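You operate a simulated robot arm through the tools that you are given. There is no shell and no other tool.

Carry out the task below with a simulated robot arm. There is one attempt and no reset: what you move stays moved.

## Task
Set the pointer to 80 cm and crank the table up to it.
Fine: brake on first; pointer knob freed, then locked again.

It is judged by the outcome, as a careful person would: the job done as asked, and still so three seconds after it is handed in. It fails if anything else is knocked over, pushed out of place, dropped, spilled or broken.

## Robot
A 7-joint arm with a two-finger parallel gripper, fixed in place. Base frame: the origin is on the floor under the middle of its stand, x ahead of it, y to its left, z up. Readings come in mm, degrees, newtons and seconds.
With the tool pointing down near the work surface it reaches from about 100 to 960 mm from the base axis. Its first joint turns from -166.0 to 166.0 degrees. Payload 3.43 kg.
Tool frame: the origin (TCP) lies between the finger pads and is the grasp point; the fingertips stand 30 mm ahead of it; z points along the fingers, y is the line along which they close. Largest opening 94 mm; finger width 28, thickness 10; the body of the gripper, 50 by 96 mm, starts 55 mm behind the TCP.
Orientation is told as [roll, pitch, yaw] about the base's x, y, z axes, in that order, counted from this pose: with the fingers straight down and closing along the base's y, the tool's x points along the base's -x, its y along +y and its z along -z.

## Interface
- The arm moves only by the tool send_rows. Its argument "motion" is a list of rows, each an object (a shift or turn left out is 0, a gripper value left out holds the last) with "linear": the shift along the tool's x, y, z in units of 20 mm (1.0 is 20 mm), a list of three; "dr": the turn, a rotation vector about the tool's x, y, z in units of 6 degrees (1.0 is 6 degrees), a list of three; "hand": the finger opening in mm, from 0 to 94. In form: [{"linear": [dx, dy, dz], "dr": [ax, ay, az], "hand": hand}, ...]. A call has 1 to 20 rows; each row shifts and turns the commanded pose from where the row before left it, along the tool's axes as they then stand. A call with a number of a shift or a turn outside -1 to 1 is refused whole. Each row takes 0.2 s and may step no farther than 50 mm and 8.6 degrees from the row before; otherwise, or with a gripper value out of range, the whole call is refused. A pose out of reach is approached as far as the arm can. The call stops where the force on the tool passes 40 N (or 10 N more than at its start, if that is more) or the arm is blocked; 0.2 s more then pass. The fingers move at their own pace (about 45 mm/s each) and stop on an object; they squeeze with about 32 N. The grip force told is the motor's: it shows also when the fingers shut on nothing. Time passes only in rows, and 0.2 s behind the last, so rows that do not move let the fingers close. The reply holds the time, the measured pose of the TCP, the force on the tool along the base axes, the opening and the grip force, in the units named above and with some noise, with the torque about the TCP (base axes, N m) and any sound that the robot's microphone picked up.
- Cameras (640 x 400 px; columns grow to the right, rows downward): "scene" is fixed at [50.1, -501.3, 1389.9]; the picture's right is [-0.20, -0.98, 0.00], its down [-0.77, 0.16, -0.62] and it looks along [0.60, -0.12, -0.79] (base axes); focal length 371 px, centre (320, 200). "wrist" rides on the gripper at [76, 14, -102] in the tool frame; the picture's right is [-0.18, 0.98, 0.00], its down [-0.75, -0.14, -0.64] and it looks along [-0.63, -0.12, 0.77] (tool axes); focal length 243 px, centre (320, 200). There is no depth. A picture from a camera that has moved, and an enlarged one, comes with that camera's place and axes in the base frame and with its lens.
- grab_frame(camera): a new picture of that camera. It takes no simulated time.
- lift_body(by): slides the trunk up (or, below 0, down) by that many mm; the arm rides with it, the base frame stays. It gives what a move gives, with no picture.
- inspect(camera, box): a new picture of the part [left, top, right, bottom] of that camera's present view, enlarged. It takes no simulated time.
- hand_in(): hands the job in; it is judged then, once.

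Nothing tells you positions but the pictures and the camera data. Unless the task says otherwise, let go and move clear before handing in.

The tools are called after "Request:" as a command line: name --argument value ..., lists and objects as JSON in quotes. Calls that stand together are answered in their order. send_rows: Moves the arm, as the interface text tells. Its arguments: {"type":"object","properties":{"motion":{"type":"array","items":{"type":"object","properties":{"linear":{"type":"array","items":{"type":"number"}},"dr":{"type":"array","items":{"type":"number"}},"hand":{"type":"number"}}}}},"required":["motion"]} The other tools are called the same way: lift_body (by) moves the trunk up or down; grab_frame (camera) takes a picture; inspect (camera, box) takes an enlarged picture of a part of a camera's view; hand_in () hands the job in.

At the start:

```text
time: 0.0
ee_pos: [260.2, -410.4, 1135.3]
tcp_rot: [0.0, 0.0, 0.0]
wrist_force: [-0.6, 0.6, -0.3]
wrist_torque: [0.02, -0.02, -0.02]
finger_gap: 93.7
gripper_force: 0.0
trunk travel left (down, up): [-275.0, 335.0]
```

scene: 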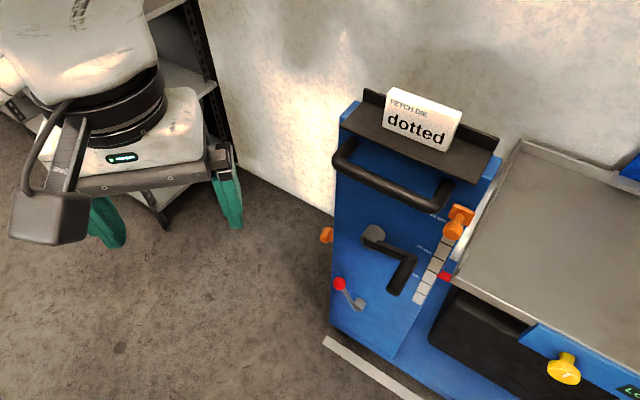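
wrist: 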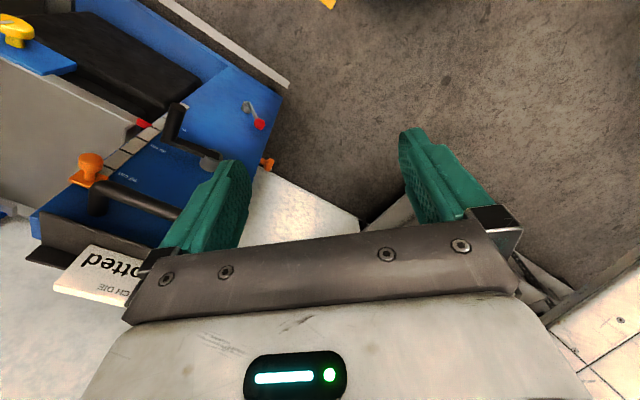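

I see a blue lift-table column with a crank, a red-knobbed brake lever, a scale with an orange pointer knob, and another orange knob at the left side. I'll look closer at each before moving.

Request:
inspect --camera "scene" --box '[310, 180, 510, 320]'

Request:
inspect --camera "scene" --box '[320, 80, 520, 220]'

Request:
inspect --camera "scene" --box '[400, 190, 480, 310]'

Request:
inspect --camera "scene" --box '[480, 300, 640, 400]'

Request:
inspect --camera "wrist" --box '[0, 0, 320, 300]'

```text
2.86 times, centred on (410, 250) of scene
camera zoom: at [50.1, -501.3, 1389.9], right [-0.2, -0.98, 0.0], down [-0.77, 0.16, -0.62], along [0.6, -0.12, -0.79], focal length 1059 px, centre (63, 57)
```

zoom: 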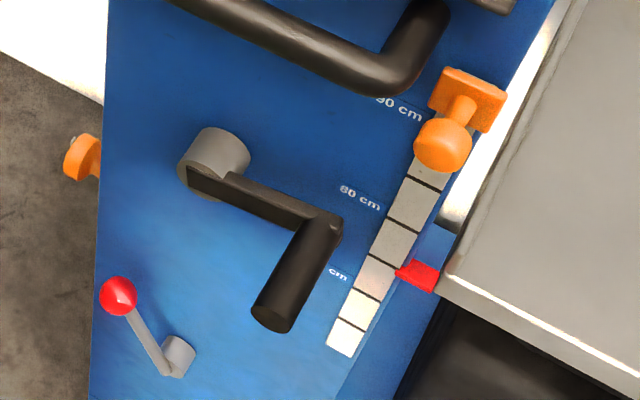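

```text
2.86 times, centred on (420, 150) of scene
camera zoom: at [50.1, -501.3, 1389.9], right [-0.2, -0.98, 0.0], down [-0.77, 0.16, -0.62], along [0.6, -0.12, -0.79], focal length 1059 px, centre (34, 343)
```

zoom: 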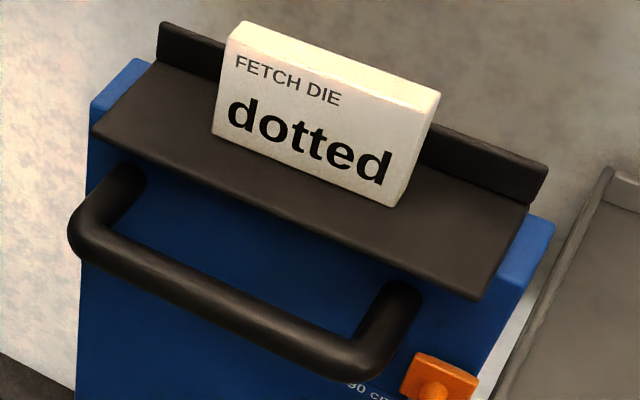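

```text
3.33 times, centred on (440, 250) of scene
camera zoom: at [50.1, -501.3, 1389.9], right [-0.2, -0.98, 0.0], down [-0.77, 0.16, -0.62], along [0.6, -0.12, -0.79], focal length 1235 px, centre (-80, 33)
```

zoom: 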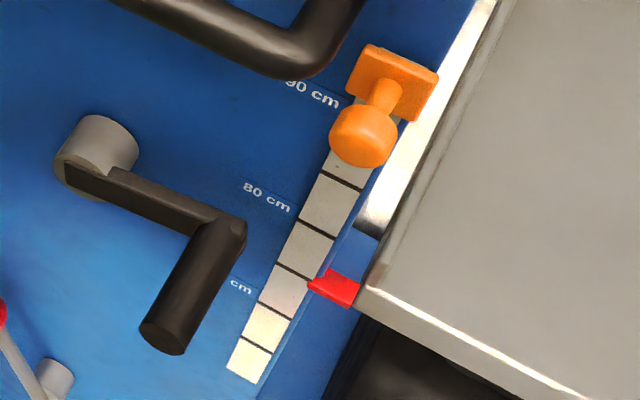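

```text
4.00 times, centred on (560, 350) of scene
camera zoom: at [50.1, -501.3, 1389.9], right [-0.2, -0.98, 0.0], down [-0.77, 0.16, -0.62], along [0.6, -0.12, -0.79], focal length 1482 px, centre (-640, -400)
```

zoom: 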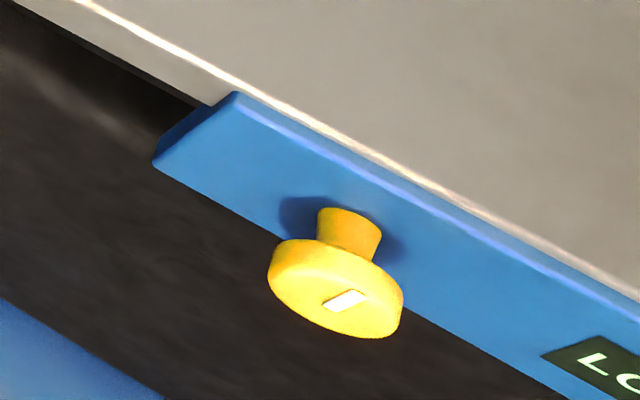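

```text
1.33 times, centred on (160, 150) of wrist
camera zoom: at [184.4, -397.7, 1236.9], right [0.18, 0.98, 0.0], down [0.75, -0.14, 0.64], along [0.63, -0.12, -0.77], focal length 324 px, centre (533, 267)
```

zoom: 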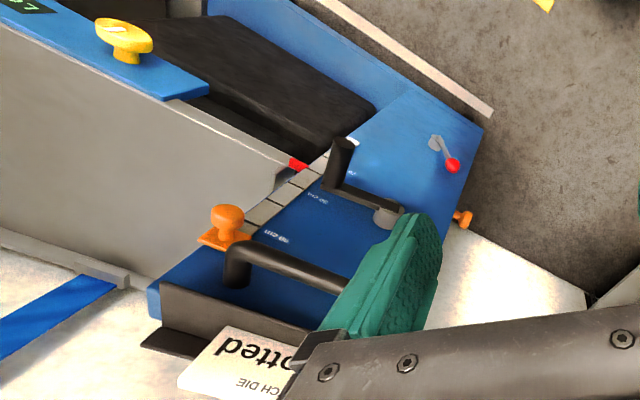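

The column is yawed about 45° so its crank face points towards the robot. I'll turn the wrist to look at its face squarely and read the labels.

Request:
send_rows --motion '[{"dr": [0, 0, 1]}, {"dr": [0, 0, 1]}, {"dr": [0, 0, 1]}, {"dr": [0, 0, 1]}, {"dr": [0, 0, 1]}, {"dr": [0, 0, 1]}, {"dr": [0, 0, 1]}, {"dr": [0, 0, 0.5]}]'

Request:
grab_frame --camera "wrist"

Request:
grab_frame --camera "scene"

```text
time: 1.8
ee_pos: [260.3, -410.6, 1133.4]
tcp_rot: [0.0, 0.0, -45.0]
wrist_force: [-0.6, 0.4, 0.9]
wrist_torque: [0.01, -0.03, 0.01]
finger_gap: 94.2
gripper_force: 0.2
trunk travel left (down, up): [-275.0, 335.0]
```

```text
taken
camera wrist: at [217.1, -348.2, 1236.6], right [0.83, 0.56, 0.0], down [0.43, -0.63, 0.64], along [0.36, -0.53, -0.77], focal length 243 px, centre (320, 200)
```

wrist: 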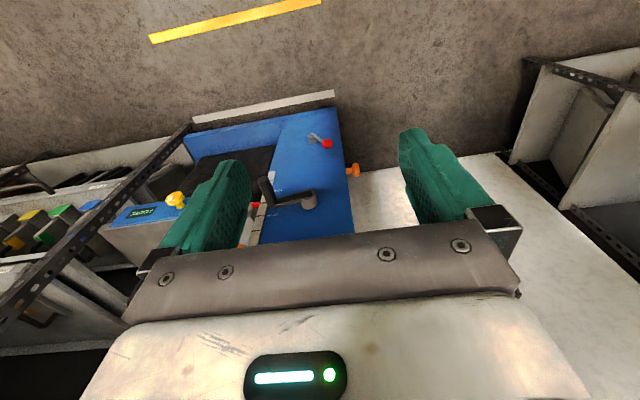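

```text
taken
```

scene: 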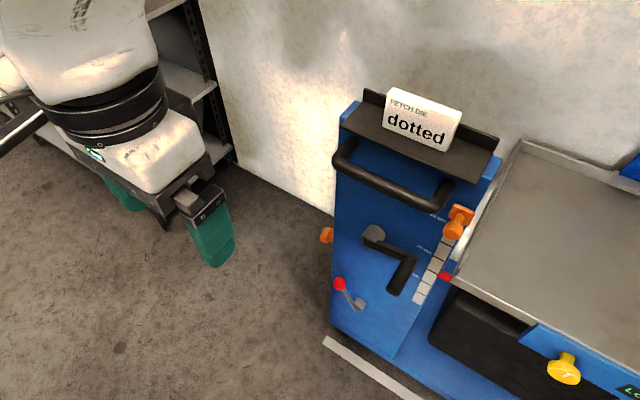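

Request:
inspect --camera "wrist" --box '[90, 80, 370, 255]'

Request:
inspect --camera "scene" --box '[310, 220, 400, 320]'

Request:
inspect --camera "scene" --box '[300, 310, 480, 400]'

```text
2.29 times, centred on (230, 168) of wrist
camera zoom: at [217.1, -348.2, 1236.6], right [0.83, 0.56, 0.0], down [0.43, -0.63, 0.64], along [0.36, -0.53, -0.77], focal length 555 px, centre (526, 274)
```

zoom: 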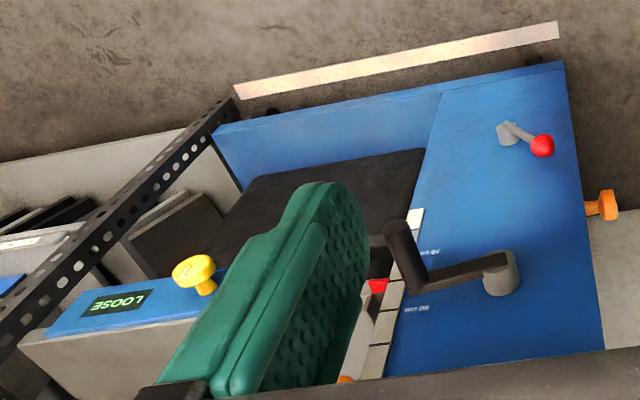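

```text
4.00 times, centred on (355, 270) of scene
camera zoom: at [50.1, -501.3, 1389.9], right [-0.2, -0.98, 0.0], down [-0.77, 0.16, -0.62], along [0.6, -0.12, -0.79], focal length 1482 px, centre (180, -80)
```

zoom: 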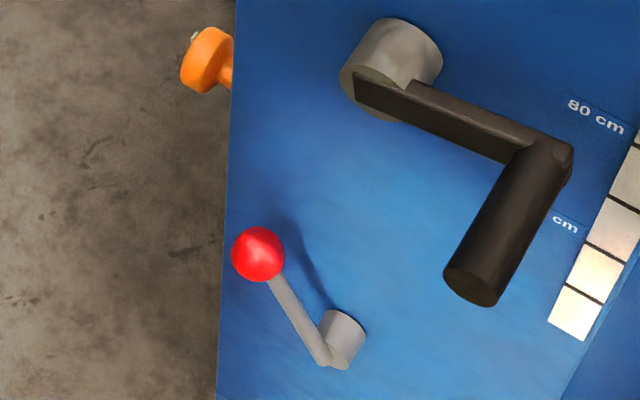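

```text
3.56 times, centred on (390, 355) of scene
camera zoom: at [50.1, -501.3, 1389.9], right [-0.2, -0.98, 0.0], down [-0.77, 0.16, -0.62], along [0.6, -0.12, -0.79], focal length 1318 px, centre (71, -351)
```

zoom: 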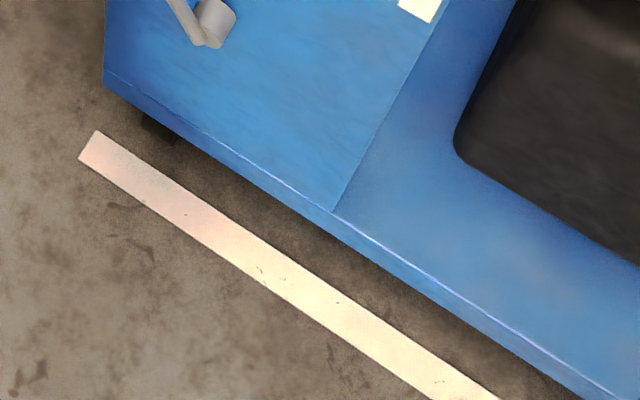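

The display by the yellow knob reads "LOOSE". I want an upright, horizontal view of the face, so I'll turn the tool about its axis (camera to the far side) before tilting the fingers towards the column.

Request:
send_rows --motion '[{"linear": [0.5, 0, 0], "dr": [0, 0, -1]}, {"dr": [0, 0, -1]}, {"dr": [0, 0, -1]}, {"dr": [0, 0, -1]}, {"dr": [0, 0, -1]}, {"dr": [0, 0, -1]}, {"dr": [0, 0, -1]}, {"dr": [0, 0, -1]}, {"dr": [0, 0, -1]}, {"dr": [0, 0, -1]}, {"dr": [0, 0, -1]}, {"dr": [0, 0, -1]}, {"dr": [0, 0, -1]}, {"dr": [0, 0, -1]}, {"dr": [0, 0, -1]}, {"dr": [0, 0, -1]}, {"dr": [0, 0, -1]}, {"dr": [0, 0, -1]}, {"dr": [0, 0, -1]}, {"dr": [0, 0, -1]}]'

Request:
send_rows --motion '[{"dr": [0, 0, -1]}, {"dr": [0, 0, -1]}, {"dr": [0, 0, -1]}, {"dr": [0, 0, -1]}, {"dr": [0, 0, -1]}, {"dr": [0, 0, -1]}, {"dr": [0, 0, -1]}, {"dr": [0, 0, -1]}, {"dr": [0, 0, -1]}, {"dr": [0, 0, -1]}]'

Request:
grab_frame --camera "scene"

```text
time: 6.0
ee_pos: [416.9, -585.6, 1148.3]
tcp_rot: [1.0, -0.5, 74.9]
wrist_force: [0.5, 0.3, -0.3]
wrist_torque: [-0.01, 0.0, 0.01]
finger_gap: 93.9
gripper_force: 0.0
out of reach, approached as far as the arm can: row 13, 14, 15, 16, 17, 18, 19, 20
trunk travel left (down, up): [-275.0, 335.0]
```

```text
time: 8.2
ee_pos: [442.7, -622.0, 1179.9]
tcp_rot: [-0.3, -0.4, 98.0]
wrist_force: [0.1, 0.2, 0.1]
wrist_torque: [0.04, 0.0, 0.01]
finger_gap: 93.8
gripper_force: 0.1
out of reach, approached as far as the arm can: row 1, 2, 3, 4, 5, 6, 7, 8, 9, 10
trunk travel left (down, up): [-275.0, 335.0]
```

```text
taken
```

scene: 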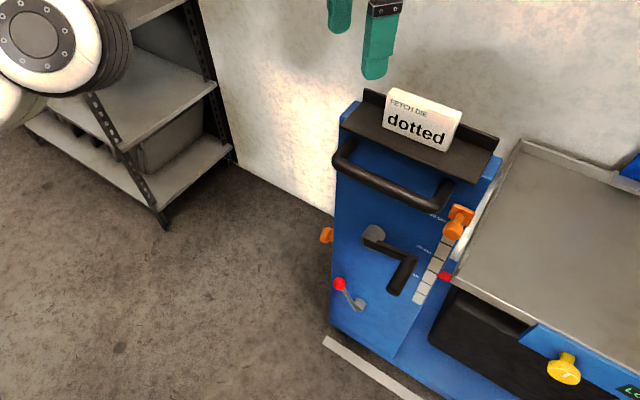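

The joint limit stopped that turn and the arm strayed over the column without touching anything. I'll turn back the way I came and check.

Request:
send_rows --motion '[{"dr": [0, 0, 1]}, {"dr": [0, 0, 1]}, {"dr": [0, 0, 1]}]'

Request:
grab_frame --camera "scene"

```text
time: 9.0
ee_pos: [442.1, -622.7, 1179.9]
tcp_rot: [-0.1, -0.5, 79.9]
wrist_force: [0.8, -0.4, -0.7]
wrist_torque: [0.0, -0.04, 0.02]
finger_gap: 94.0
gripper_force: 0.1
trunk travel left (down, up): [-275.0, 335.0]
```

```text
taken
```

scene: 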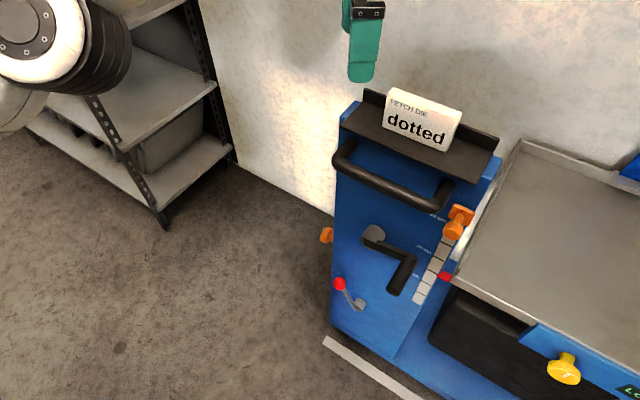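

Position holds from the actual pose. I'll back away from the column towards the robot at this height, then yaw back.

Request:
send_rows --motion '[{"linear": [-0.85, 0.98, 0]}, {"linear": [-0.85, 0.98, 0]}, {"linear": [-0.85, 0.98, 0]}, {"linear": [-0.85, 0.98, 0]}, {"linear": [-0.85, 0.98, 0]}, {"linear": [-0.85, 0.98, 0]}, {"linear": [-0.85, 0.98, 0]}, {"linear": [-0.85, 0.98, 0]}, {"linear": [-0.85, 0.98, 0]}, {"linear": [-0.85, 0.98, 0]}, {"linear": [-0.85, 0.98, 0]}]'

Request:
grab_frame --camera "scene"

```text
time: 11.4
ee_pos: [342.6, -602.8, 1213.6]
tcp_rot: [0.3, -1.4, 80.0]
wrist_force: [-0.8, 0.6, 0.1]
wrist_torque: [0.01, 0.0, -0.02]
finger_gap: 94.1
gripper_force: 0.1
out of reach, approached as far as the arm can: row 1, 2, 3, 4, 5, 6, 7, 8, 9, 10, 11
trunk travel left (down, up): [-275.0, 335.0]
```

```text
taken
```

scene: 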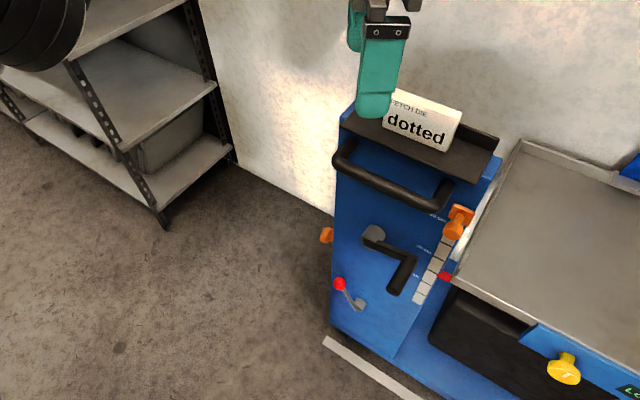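

Request:
send_rows --motion '[{"dr": [0, 0, 1]}, {"dr": [0, 0, 1]}, {"dr": [0, 0, 1]}, {"dr": [0, 0, 1]}, {"dr": [0, 0, 1]}, {"dr": [0, 0, 1]}, {"dr": [0, 0, 1]}, {"dr": [0, 0, 1]}, {"dr": [0, 0, 1]}, {"dr": [0, 0, 1]}, {"dr": [0, 0, 1]}, {"dr": [0, 0, 1]}, {"dr": [0, 0, 1]}, {"dr": [0, 0, 0.33]}]'

Request:
send_rows --motion '[{"linear": [0.4, 1, 0]}, {"linear": [0.4, 1, 0]}, {"linear": [0.4, 1, 0]}, {"linear": [0.4, 1, 0]}, {"linear": [0.4, 1, 0]}, {"linear": [0.4, 1, 0]}, {"linear": [0.4, 1, 0]}, {"linear": [0.4, 1, 0]}, {"linear": [0.4, 1, 0]}, {"linear": [0.4, 1, 0]}]'

Request:
grab_frame --camera "scene"

```text
time: 14.4
ee_pos: [343.1, -602.5, 1215.5]
tcp_rot: [1.1, -0.1, -0.1]
wrist_force: [1.0, -0.5, -0.1]
wrist_torque: [0.0, -0.04, -0.01]
finger_gap: 94.3
gripper_force: 0.0
trunk travel left (down, up): [-275.0, 335.0]
```

```text
time: 16.6
ee_pos: [263.1, -397.7, 1227.3]
tcp_rot: [0.6, -0.2, 0.1]
wrist_force: [0.0, 0.0, -0.1]
wrist_torque: [0.01, -0.01, 0.02]
finger_gap: 94.1
gripper_force: 0.1
trunk travel left (down, up): [-275.0, 335.0]
```

```text
taken
```

scene: 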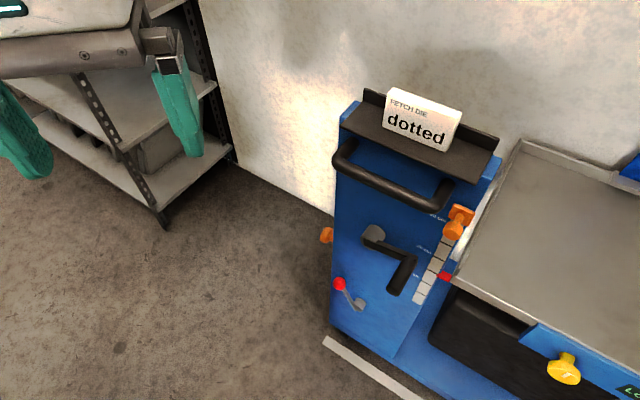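

Back in clear air. Now I'll yaw to face the column and tilt the fingers towards it (camera will sit underneath), in steps.

Request:
send_rows --motion '[{"dr": [0, 0, 1]}, {"dr": [0, 0, 1]}, {"dr": [0, 0, 1]}, {"dr": [0, 0, 1]}, {"dr": [0, 0, 1]}, {"dr": [0, 0, 1]}, {"dr": [0, 0, 1]}, {"dr": [0, 0, 0.5]}, {"dr": [0, -1, 0]}, {"dr": [0, -1, 0]}, {"dr": [0, -1, 0]}, {"dr": [0, -1, 0]}, {"dr": [0, -1, 0]}]'

Request:
grab_frame --camera "wrist"

Request:
grab_frame --camera "scene"

```text
time: 19.4
ee_pos: [273.1, -407.3, 1195.4]
tcp_rot: [0.1, -28.8, -45.1]
wrist_force: [0.1, -0.8, 0.2]
wrist_torque: [-0.03, 0.03, -0.02]
finger_gap: 93.7
gripper_force: 0.1
out of reach, approached as far as the arm can: row 11, 12, 13
trunk travel left (down, up): [-275.0, 335.0]
```

```text
taken
camera wrist: at [200.9, -317.0, 1248.6], right [0.81, 0.58, 0.09], down [0.15, -0.35, 0.93], along [0.57, -0.73, -0.37], focal length 243 px, centre (320, 200)
```

wrist: 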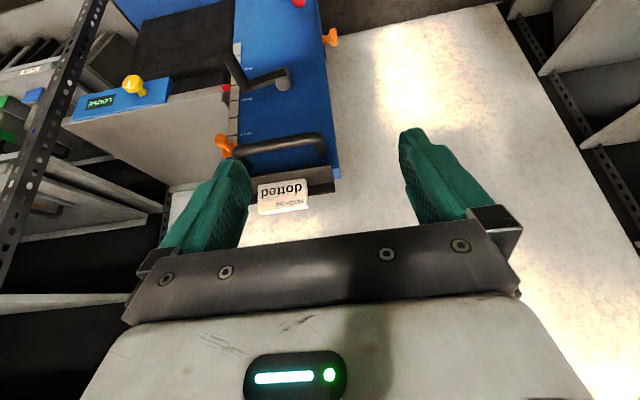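

```text
taken
```

scene: 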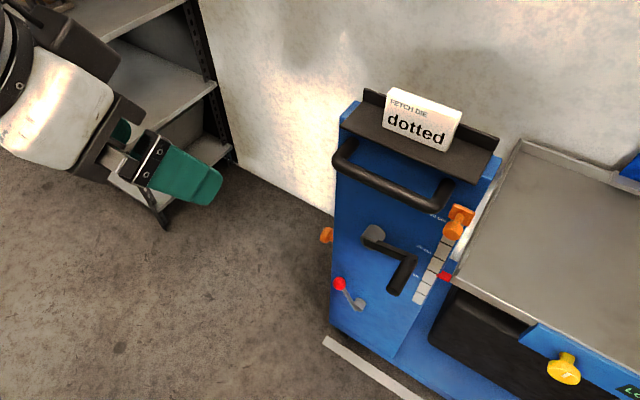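

The tilt was limited here because the tool is high and close in. I'll lower it about 200 mm and continue tilting.

Request:
send_rows --motion '[{"linear": [0.48, 0, 0.88]}, {"linear": [0.48, 0, 0.88]}, {"linear": [0.48, 0, 0.88]}, {"linear": [0.48, 0, 0.88]}, {"linear": [0.48, 0, 0.88]}, {"linear": [0.48, 0, 0.88]}, {"linear": [0.48, 0, 0.88]}, {"linear": [0.48, 0, 0.88]}, {"linear": [0.48, 0, 0.88]}, {"linear": [0.48, 0, 0.88]}, {"dr": [0, -1, 0]}, {"dr": [0, -1, 0]}, {"dr": [0, -1, 0]}, {"dr": [0, -1, 0]}, {"dr": [0, -1, 0]}]'

Request:
grab_frame --camera "wrist"

```text
time: 22.6
ee_pos: [274.6, -407.5, 999.4]
tcp_rot: [0.8, -59.9, -45.8]
wrist_force: [0.6, -0.1, 0.0]
wrist_torque: [0.0, -0.03, -0.02]
finger_gap: 93.9
gripper_force: 0.0
trunk travel left (down, up): [-275.0, 335.0]
```

```text
taken
camera wrist: at [195.6, -308.7, 985.2], right [0.76, 0.63, 0.17], down [-0.23, 0.02, 0.97], along [0.61, -0.78, 0.16], focal length 243 px, centre (320, 200)
```

wrist: 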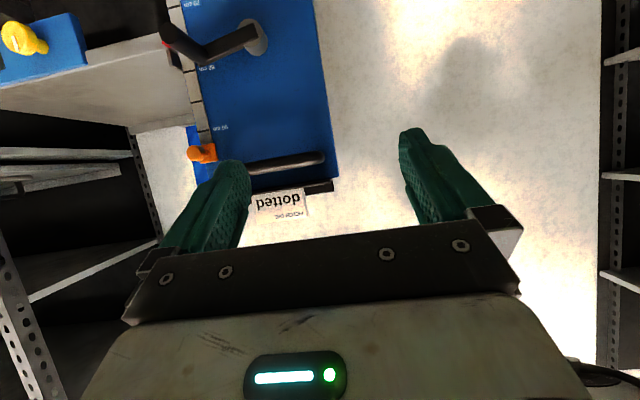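

Request:
send_rows --motion '[{"dr": [0, -1, 0]}, {"dr": [0, -1, 0]}, {"dr": [0, -1, 0]}, {"dr": [0, -1, 0]}, {"dr": [0, -1, 0]}]'

Request:
grab_frame --camera "wrist"

Request:
grab_frame --camera "scene"

```text
time: 23.8
ee_pos: [275.2, -425.3, 957.0]
tcp_rot: [46.2, -88.6, -91.1]
wrist_force: [0.7, 0.3, -0.6]
wrist_torque: [0.02, -0.01, -0.02]
finger_gap: 94.1
gripper_force: 0.0
out of reach, approached as far as the arm can: row 2, 3, 4, 5
trunk travel left (down, up): [-275.0, 335.0]
```

```text
taken
camera wrist: at [212.6, -342.8, 883.5], right [0.69, 0.69, 0.2], down [-0.55, 0.33, 0.76], along [0.46, -0.64, 0.62], focal length 243 px, centre (320, 200)
```

wrist: 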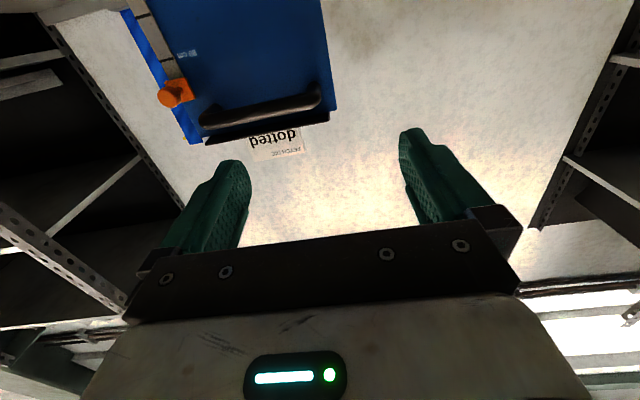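

```text
taken
```

scene: 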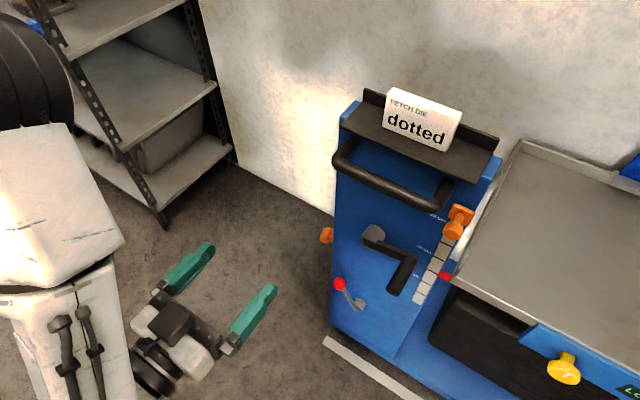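

Horizontal is nearly reached. To read the lower controls I'll tilt the camera level again and lower the trunk.

Request:
send_rows --motion '[{"dr": [0, 1, 0]}, {"dr": [0, 1, 0]}, {"dr": [0, 1, 0]}, {"dr": [0, 1, 0]}, {"dr": [0, 1, 0]}]'

Request:
lift_body --by -200

Request:
grab_frame --camera "wrist"

Request:
grab_frame --camera "scene"

```text
time: 25.0
ee_pos: [274.7, -428.7, 964.3]
tcp_rot: [0.9, -59.8, -45.7]
wrist_force: [-0.7, -0.1, -0.1]
wrist_torque: [-0.04, -0.01, 0.0]
finger_gap: 94.0
gripper_force: 0.1
trunk travel left (down, up): [-275.0, 335.0]
```

```text
time: 27.2
ee_pos: [273.9, -427.4, 763.4]
tcp_rot: [0.8, -59.9, -45.7]
wrist_force: [0.2, 0.6, 0.5]
wrist_torque: [0.0, -0.01, 0.01]
finger_gap: 94.0
gripper_force: 0.0
trunk travel left (down, up): [-75.0, 535.0]
```

```text
taken
camera wrist: at [194.7, -329.8, 749.0], right [0.76, 0.63, 0.17], down [-0.23, 0.02, 0.97], along [0.61, -0.78, 0.16], focal length 243 px, centre (320, 200)
```

wrist: 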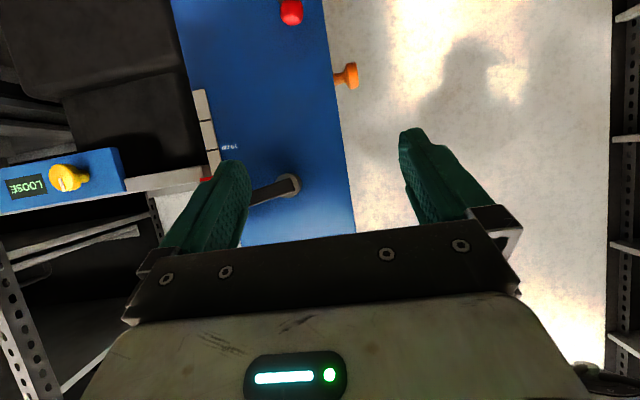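

```text
taken
```

scene: 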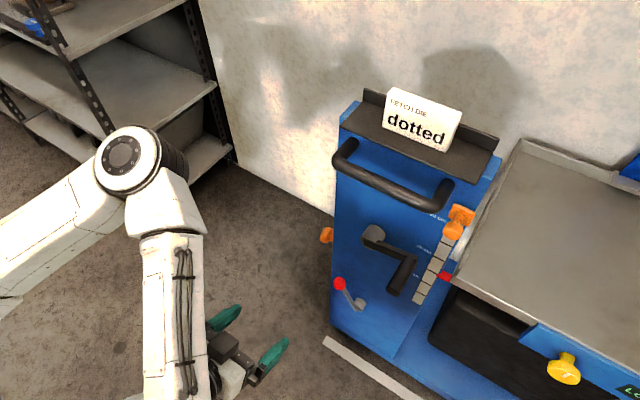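

Request:
inspect --camera "wrist" --box '[0, 120, 150, 220]'

Request:
inspect --camera "wrist" --box '[180, 0, 380, 125]'

Request:
lift_body --by -75

Request:
grab_frame --camera "wrist"

Request:
inspect --camera "wrist" --box '[180, 0, 380, 125]'

```text
4.00 times, centred on (75, 170) of wrist
camera zoom: at [194.7, -329.8, 749.0], right [0.76, 0.63, 0.17], down [-0.23, 0.02, 0.97], along [0.61, -0.78, 0.16], focal length 970 px, centre (1300, 320)
```

zoom: 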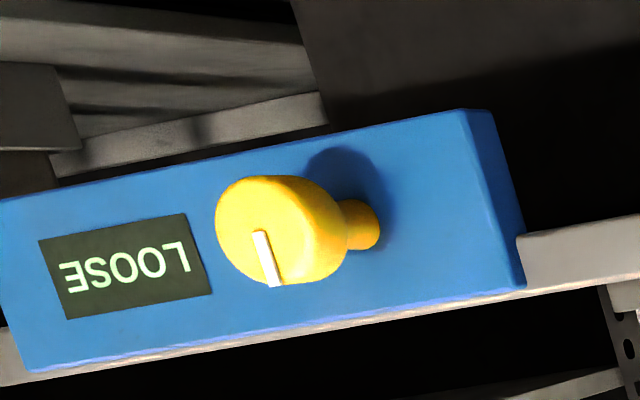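

```text
3.20 times, centred on (280, 62) of wrist
camera zoom: at [194.7, -329.8, 749.0], right [0.76, 0.63, 0.17], down [-0.23, 0.02, 0.97], along [0.61, -0.78, 0.16], focal length 776 px, centre (448, 640)
```

zoom: 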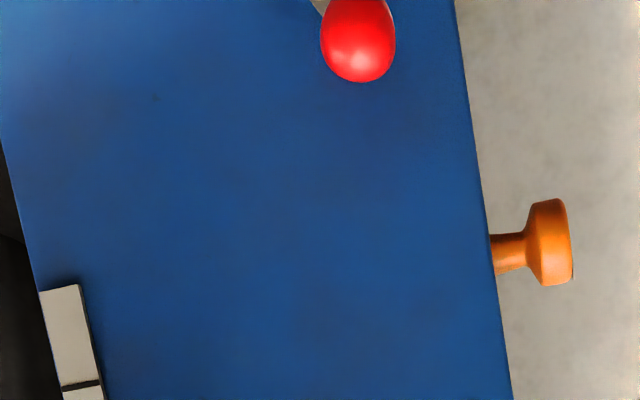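

```text
time: 28.3
ee_pos: [275.6, -429.1, 688.2]
tcp_rot: [1.0, -59.7, -45.7]
wrist_force: [-0.6, -0.6, 1.0]
wrist_torque: [-0.01, 0.0, 0.04]
finger_gap: 94.1
gripper_force: 0.0
trunk travel left (down, up): [0.0, 610.0]
```

```text
taken
camera wrist: at [194.7, -329.8, 674.0], right [0.76, 0.63, 0.17], down [-0.23, 0.02, 0.97], along [0.61, -0.78, 0.16], focal length 243 px, centre (320, 200)
```

wrist: 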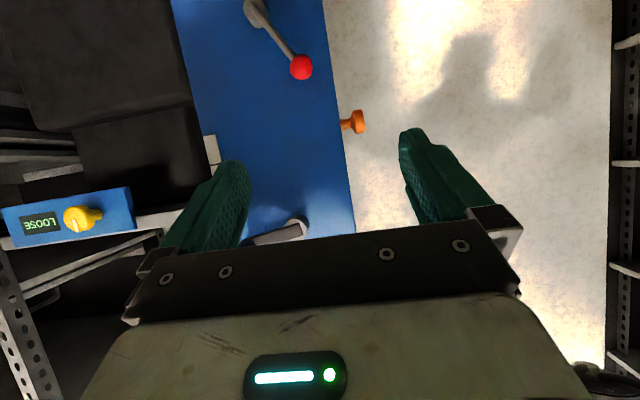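

```text
3.20 times, centred on (280, 62) of wrist
camera zoom: at [194.7, -329.8, 674.0], right [0.76, 0.63, 0.17], down [-0.23, 0.02, 0.97], along [0.61, -0.78, 0.16], focal length 776 px, centre (448, 640)
```

zoom: 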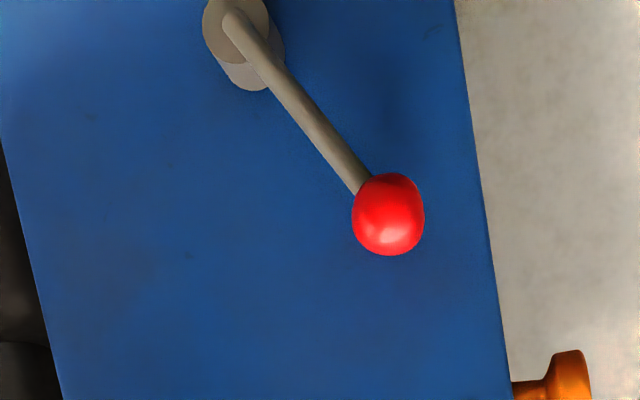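

Controls so far: red-ball lever low on the column, orange knob on the column's left side, orange pointer on the scale, and a yellow indexed knob with a "LOOSE" display on the table frame. I'll move left to look at the end face of the side knob.

Request:
send_rows --motion '[{"linear": [0, 1, 0]}, {"linear": [0, 1, 0]}, {"linear": [0, 1, 0]}, {"linear": [0, 1, 0]}, {"linear": [0, 1, 0]}, {"linear": [0, 1, 0]}, {"linear": [0, 1, 0]}, {"linear": [0, 1, 0]}, {"linear": [0, 1, 0]}, {"linear": [0, 1, 0]}, {"linear": [0, 1, 0]}]'

Request:
grab_frame --camera "wrist"

Request:
grab_frame --camera "scene"

```text
time: 30.7
ee_pos: [393.5, -332.6, 685.2]
tcp_rot: [1.3, -58.9, -46.0]
wrist_force: [0.7, -0.3, 0.5]
wrist_torque: [0.02, 0.02, 0.01]
finger_gap: 94.1
gripper_force: 0.0
out of reach, approached as far as the arm can: row 8, 9, 10, 11
trunk travel left (down, up): [0.0, 610.0]
```

```text
taken
camera wrist: at [313.4, -234.1, 673.3], right [0.76, 0.63, 0.17], down [-0.22, 0.01, 0.98], along [0.61, -0.78, 0.14], focal length 243 px, centre (320, 200)
```

wrist: 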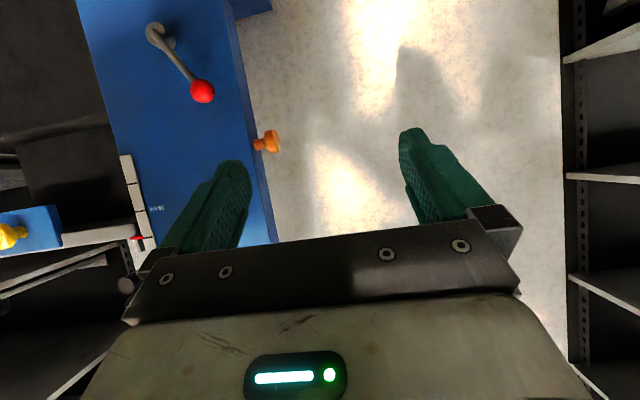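

```text
taken
```

scene: 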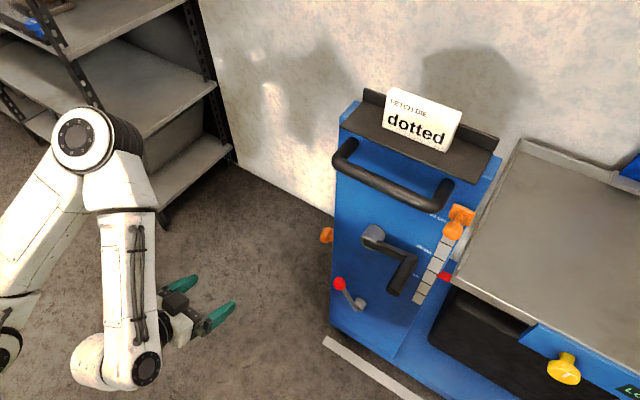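

Request:
inspect --camera "wrist" --box '[230, 115, 310, 165]'

Request:
inspect --camera "wrist" --box '[110, 0, 260, 120]'

Request:
inspect --camera "scene" --box '[435, 195, 483, 225]'

Request:
inspect --camera "scene" --box '[315, 220, 345, 250]'

Request:
inspect --camera "scene" --box '[320, 270, 384, 320]'

```text
8.00 times, centred on (270, 140) of wrist
camera zoom: at [313.4, -234.1, 673.3], right [0.76, 0.63, 0.17], down [-0.22, 0.01, 0.98], along [0.61, -0.78, 0.14], focal length 1941 px, centre (720, 680)
```

zoom: 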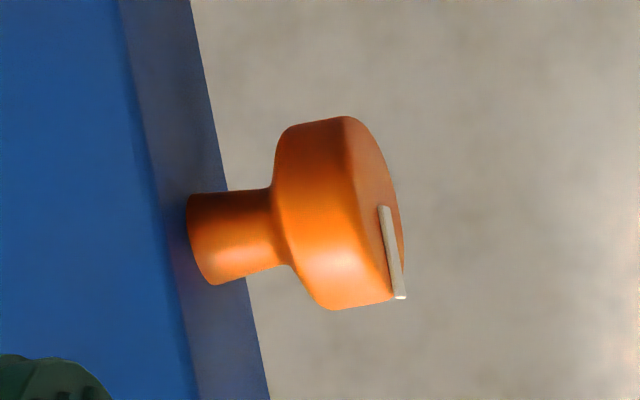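

```text
3.33 times, centred on (185, 60) of wrist
camera zoom: at [313.4, -234.1, 673.3], right [0.76, 0.63, 0.17], down [-0.22, 0.01, 0.98], along [0.61, -0.78, 0.14], focal length 809 px, centre (770, 667)
```

zoom: 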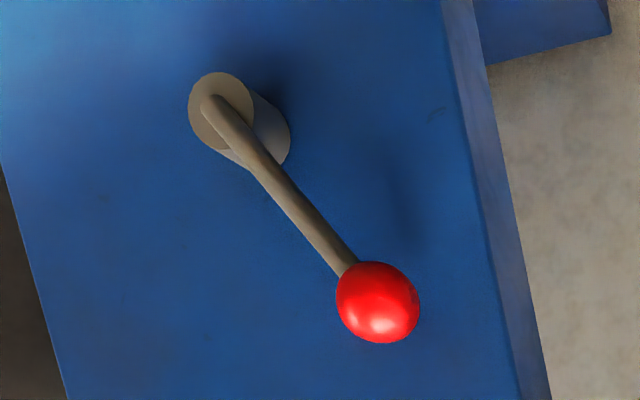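

```text
13.33 times, centred on (459, 210) of scene
camera zoom: at [50.1, -501.3, 1389.9], right [-0.2, -0.98, 0.0], down [-0.77, 0.16, -0.62], along [0.6, -0.12, -0.79], focal length 4941 px, centre (-1533, 67)
```

zoom: 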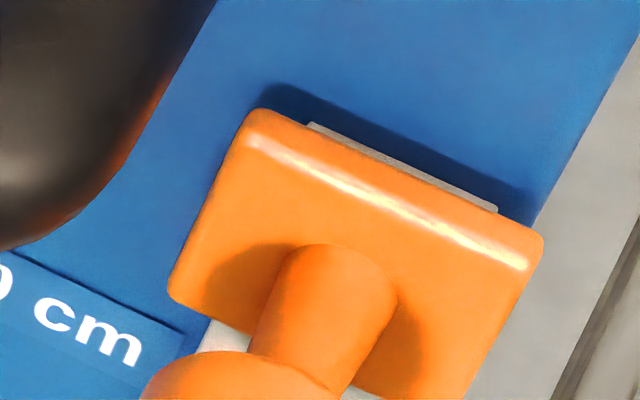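

```text
13.33 times, centred on (330, 235) of scene
camera zoom: at [50.1, -501.3, 1389.9], right [-0.2, -0.98, 0.0], down [-0.77, 0.16, -0.62], along [0.6, -0.12, -0.79], focal length 4941 px, centre (187, -267)
```

zoom: 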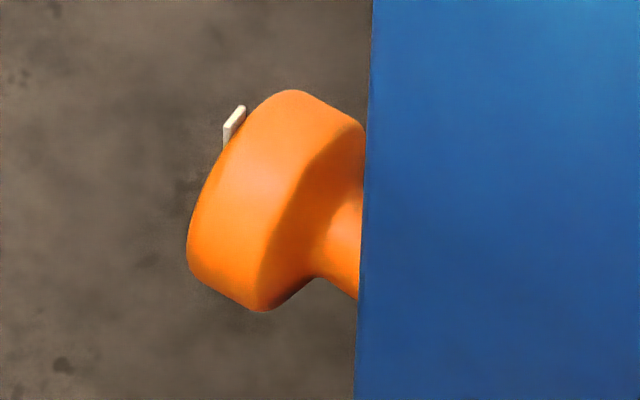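

```text
8.00 times, centred on (352, 295) of scene
camera zoom: at [50.1, -501.3, 1389.9], right [-0.2, -0.98, 0.0], down [-0.77, 0.16, -0.62], along [0.6, -0.12, -0.79], focal length 2965 px, centre (64, -560)
```

zoom: 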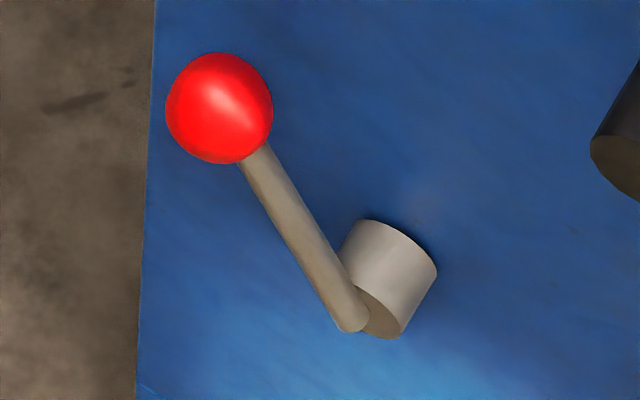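

Side orange knob and yellow knob both carry index marks (rotary); the red-ball lever looks like the brake, so it comes first. I'll square the tool to the face and move in front of the red ball with the fingers half open.

Request:
send_rows --motion '[{"dr": [-0.87, 0, -0.5], "hand": 60}, {"linear": [0.055, -0.985, 0.755]}, {"linear": [0.055, -0.985, 0.755]}, {"linear": [0.055, -0.985, 0.755]}, {"linear": [0.055, -0.985, 0.755]}, {"linear": [0.055, -0.985, 0.755]}, {"linear": [0.055, -0.985, 0.755]}, {"linear": [0.055, -0.985, 0.755]}, {"linear": [0.055, -0.985, 0.755]}, {"linear": [0.055, -0.985, 0.755]}, {"linear": [0.055, -0.985, 0.755]}]'

Request:
grab_frame --camera "wrist"

Request:
grab_frame --camera "scene"

```text
time: 33.1
ee_pos: [370.0, -565.0, 602.0]
tcp_rot: [0.9, -59.7, -39.8]
wrist_force: [0.2, 0.2, 0.2]
wrist_torque: [0.03, 0.01, -0.04]
finger_gap: 59.9
gripper_force: 0.0
trunk travel left (down, up): [0.0, 610.0]
```

```text
taken
camera wrist: at [278.8, -476.1, 588.7], right [0.69, 0.71, 0.17], down [-0.23, -0.01, 0.97], along [0.69, -0.71, 0.16], focal length 243 px, centre (320, 200)
```

wrist: 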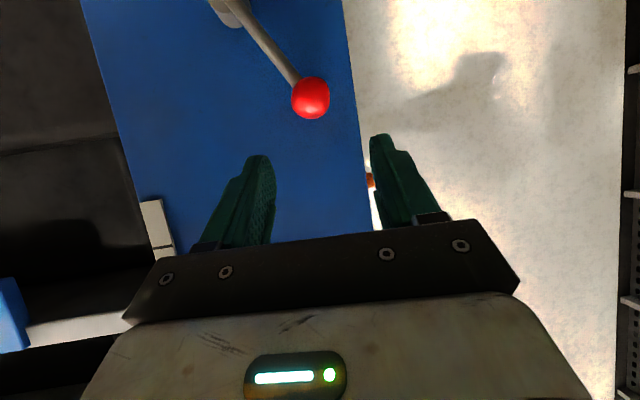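

```text
taken
```

scene: 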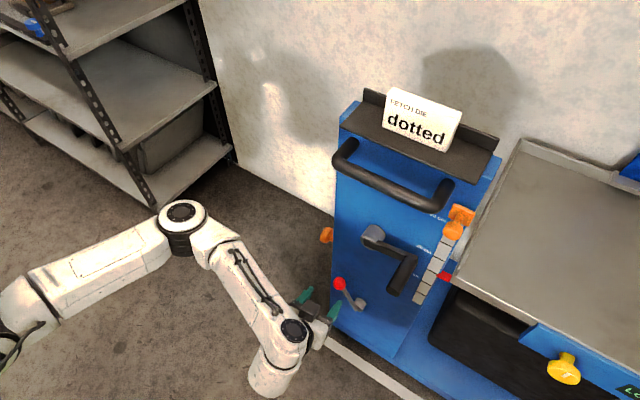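

The red ball sits where I computed (about [436,-627,533]). I'll advance so the fingers straddle the ball.

Request:
send_rows --motion '[{"linear": [0.123, -0.038, 0.8]}, {"linear": [0.123, -0.038, 0.8]}, {"linear": [0.123, -0.038, 0.8]}, {"linear": [0.123, -0.038, 0.8]}, {"linear": [0.123, -0.038, 0.8]}, {"linear": [0.123, -0.038, 0.8]}]'

Request:
grab_frame --camera "wrist"

Request:
inspect --camera "scene" --box '[270, 220, 430, 340]'

```text
time: 34.5
ee_pos: [427.2, -616.2, 540.7]
tcp_rot: [1.0, -59.9, -39.7]
wrist_force: [-0.2, 0.4, -0.5]
wrist_torque: [0.03, 0.0, 0.04]
finger_gap: 59.9
gripper_force: 0.0
trunk travel left (down, up): [0.0, 610.0]
```

```text
taken
camera wrist: at [336.0, -526.2, 527.3], right [0.69, 0.71, 0.17], down [-0.23, -0.01, 0.97], along [0.69, -0.71, 0.16], focal length 243 px, centre (320, 200)
```

wrist: 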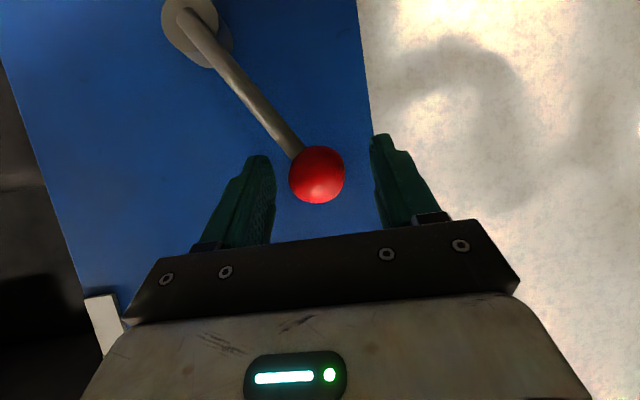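

```text
3.33 times, centred on (350, 280) of scene
camera zoom: at [50.1, -501.3, 1389.9], right [-0.2, -0.98, 0.0], down [-0.77, 0.16, -0.62], along [0.6, -0.12, -0.79], focal length 1235 px, centre (220, -67)
```

zoom: 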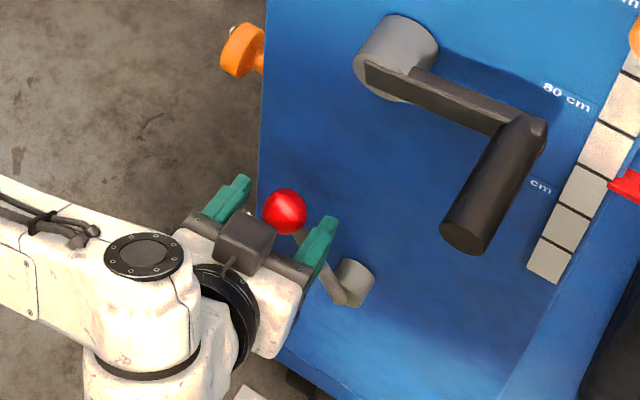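

The ball is between the fingers. I'll narrow the gap to cage it, then nudge it to the right along its arc and watch force.

Request:
send_rows --motion '[{"linear": [-0.1, 0, 0.17], "hand": 44}, {}, {"linear": [-0.13, -0.4, -0.07]}, {"linear": [-0.13, -0.4, -0.07]}]'

Request:
grab_frame --camera "wrist"

```text
time: 35.5
ee_pos: [420.6, -630.3, 545.9]
tcp_rot: [1.0, -59.8, -39.9]
wrist_force: [0.7, 2.1, 0.9]
wrist_torque: [0.07, -0.03, 0.04]
finger_gap: 45.6
gripper_force: 1.3
trunk travel left (down, up): [0.0, 610.0]
```

```text
taken
camera wrist: at [329.7, -541.5, 532.8], right [0.69, 0.71, 0.17], down [-0.23, -0.01, 0.97], along [0.69, -0.71, 0.16], focal length 243 px, centre (320, 200)
```

wrist: 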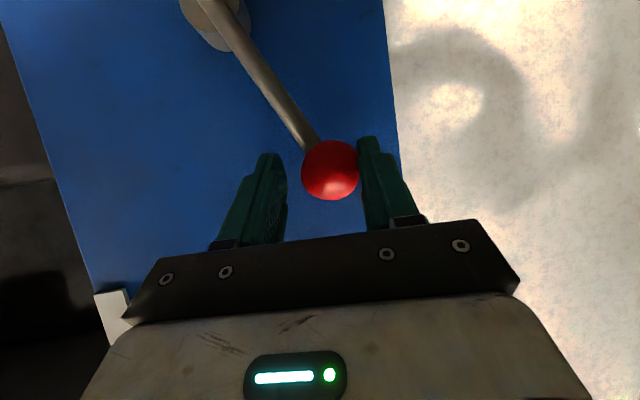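

Request:
send_rows --motion '[{"linear": [-0.15, -0.45, -0.08]}, {"linear": [-0.13, -0.45, -0.07]}]'

Request:
grab_frame --camera "wrist"

```text
time: 36.1
ee_pos: [407.7, -645.9, 552.1]
tcp_rot: [0.9, -59.8, -39.8]
wrist_force: [1.2, 0.7, 0.1]
wrist_torque: [0.01, -0.02, 0.03]
finger_gap: 44.8
gripper_force: 1.0
trunk travel left (down, up): [0.0, 610.0]
```

```text
taken
camera wrist: at [318.3, -556.0, 538.2], right [0.69, 0.71, 0.17], down [-0.23, -0.01, 0.97], along [0.69, -0.71, 0.16], focal length 243 px, centre (320, 200)
```

wrist: 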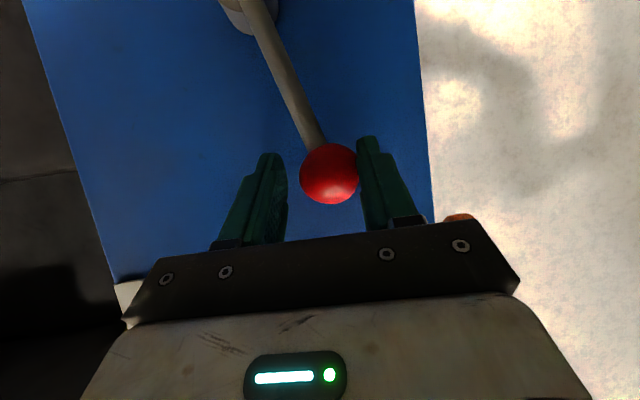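

The lever swings right easily. Continuing along the arc in small steps until it meets its stop.

Request:
send_rows --motion '[{"linear": [-0.09, -0.5, -0.05]}, {"linear": [-0.06, -0.5, -0.04]}, {"linear": [-0.04, -0.5, -0.02]}]'

Request:
send_rows --motion '[{"linear": [0, -0.5, 0]}, {"linear": [0.03, -0.5, 0.02]}, {"linear": [0.06, -0.5, 0.04]}]'

Request:
grab_frame --camera "wrist"

Request:
grab_frame --camera "scene"

```text
time: 36.9
ee_pos: [387.4, -670.5, 556.4]
tcp_rot: [0.9, -59.7, -39.8]
wrist_force: [-0.7, -0.5, -0.4]
wrist_torque: [0.02, 0.0, 0.0]
finger_gap: 44.0
gripper_force: 0.1
trunk travel left (down, up): [0.0, 610.0]
```

```text
time: 37.5
ee_pos: [377.4, -682.6, 555.1]
tcp_rot: [1.3, -59.6, -39.7]
wrist_force: [-1.9, 2.2, 1.2]
wrist_torque: [-0.04, 0.03, -0.02]
finger_gap: 43.3
gripper_force: 0.0
trunk travel left (down, up): [0.0, 610.0]
stopped in row 3: the force on the tool passed its limit at 50 N (the readings are from after the stop); the commanded pose is now the measured one
```

```text
taken
camera wrist: at [286.5, -593.9, 541.6], right [0.68, 0.71, 0.17], down [-0.23, -0.01, 0.97], along [0.69, -0.7, 0.16], focal length 243 px, centre (320, 200)
```

wrist: 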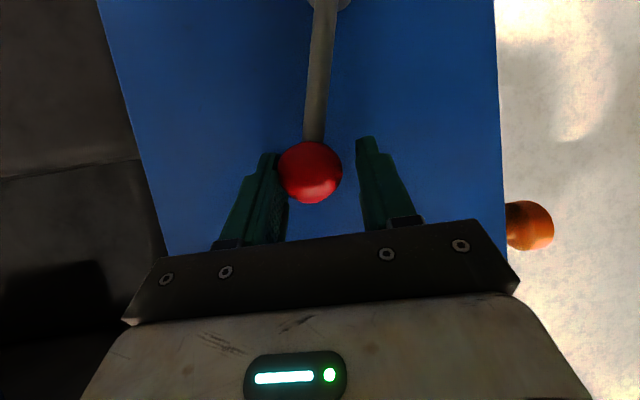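

```text
taken
```

scene: 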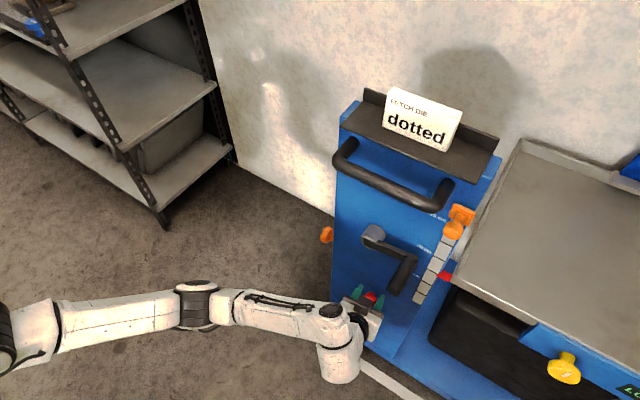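

Request:
inspect --camera "scene" --box '[320, 230, 420, 330]'

Request:
inspect --camera "scene" --box '[560, 340, 640, 400]'

Request:
inspect --camera "wrist" --box '[200, 0, 440, 220]'

```text
4.00 times, centred on (370, 280) of scene
camera zoom: at [50.1, -501.3, 1389.9], right [-0.2, -0.98, 0.0], down [-0.77, 0.16, -0.62], along [0.6, -0.12, -0.79], focal length 1482 px, centre (120, -120)
```

zoom: 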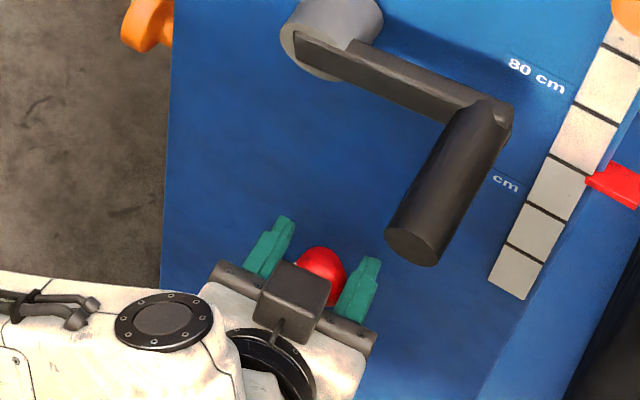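

```text
6.67 times, centred on (600, 370) of scene
camera zoom: at [50.1, -501.3, 1389.9], right [-0.2, -0.98, 0.0], down [-0.77, 0.16, -0.62], along [0.6, -0.12, -0.79], focal length 2471 px, centre (-1547, -933)
```

zoom: 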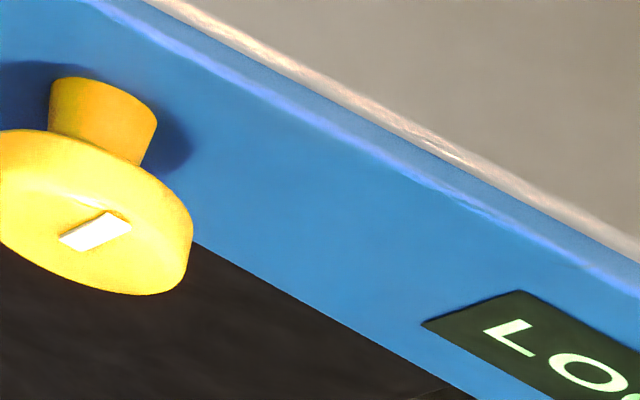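

```text
1.82 times, centred on (320, 110) of wrist
camera zoom: at [286.5, -593.9, 541.6], right [0.68, 0.71, 0.17], down [-0.23, -0.01, 0.97], along [0.69, -0.7, 0.16], focal length 441 px, centre (320, 364)
```

zoom: 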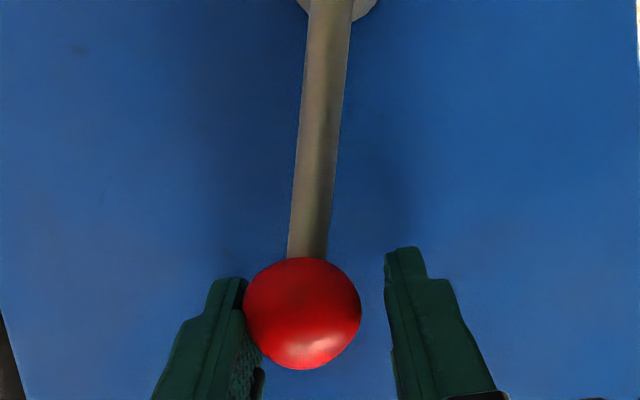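

The lever snapped over centre and tapped the right finger; it's now leaning right. I'll keep following it to its end position.

Request:
send_rows --motion '[{"linear": [0.08, -0.4, 0.05]}, {"linear": [0.1, -0.4, 0.06]}]'

Request:
inspect --camera "wrist" --box '[200, 0, 440, 220]'

```text
time: 38.1
ee_pos: [369.1, -692.0, 551.5]
tcp_rot: [1.3, -59.6, -39.3]
wrist_force: [-3.4, 13.1, 4.0]
wrist_torque: [-0.21, -0.03, 0.01]
finger_gap: 38.9
gripper_force: 0.0
trunk travel left (down, up): [0.0, 610.0]
stopped in row 2: the force on the tool passed its limit at 48 N (the readings are from after the stop); the commanded pose is now the measured one
```

```text
1.82 times, centred on (320, 110) of wrist
camera zoom: at [277.9, -603.1, 538.8], right [0.68, 0.71, 0.17], down [-0.23, -0.01, 0.97], along [0.7, -0.7, 0.16], focal length 441 px, centre (320, 364)
```

zoom: 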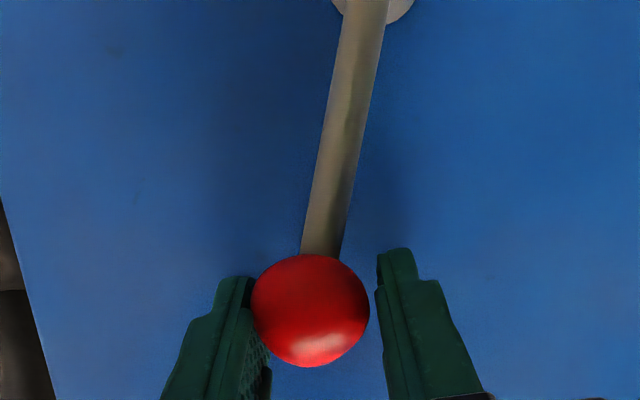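

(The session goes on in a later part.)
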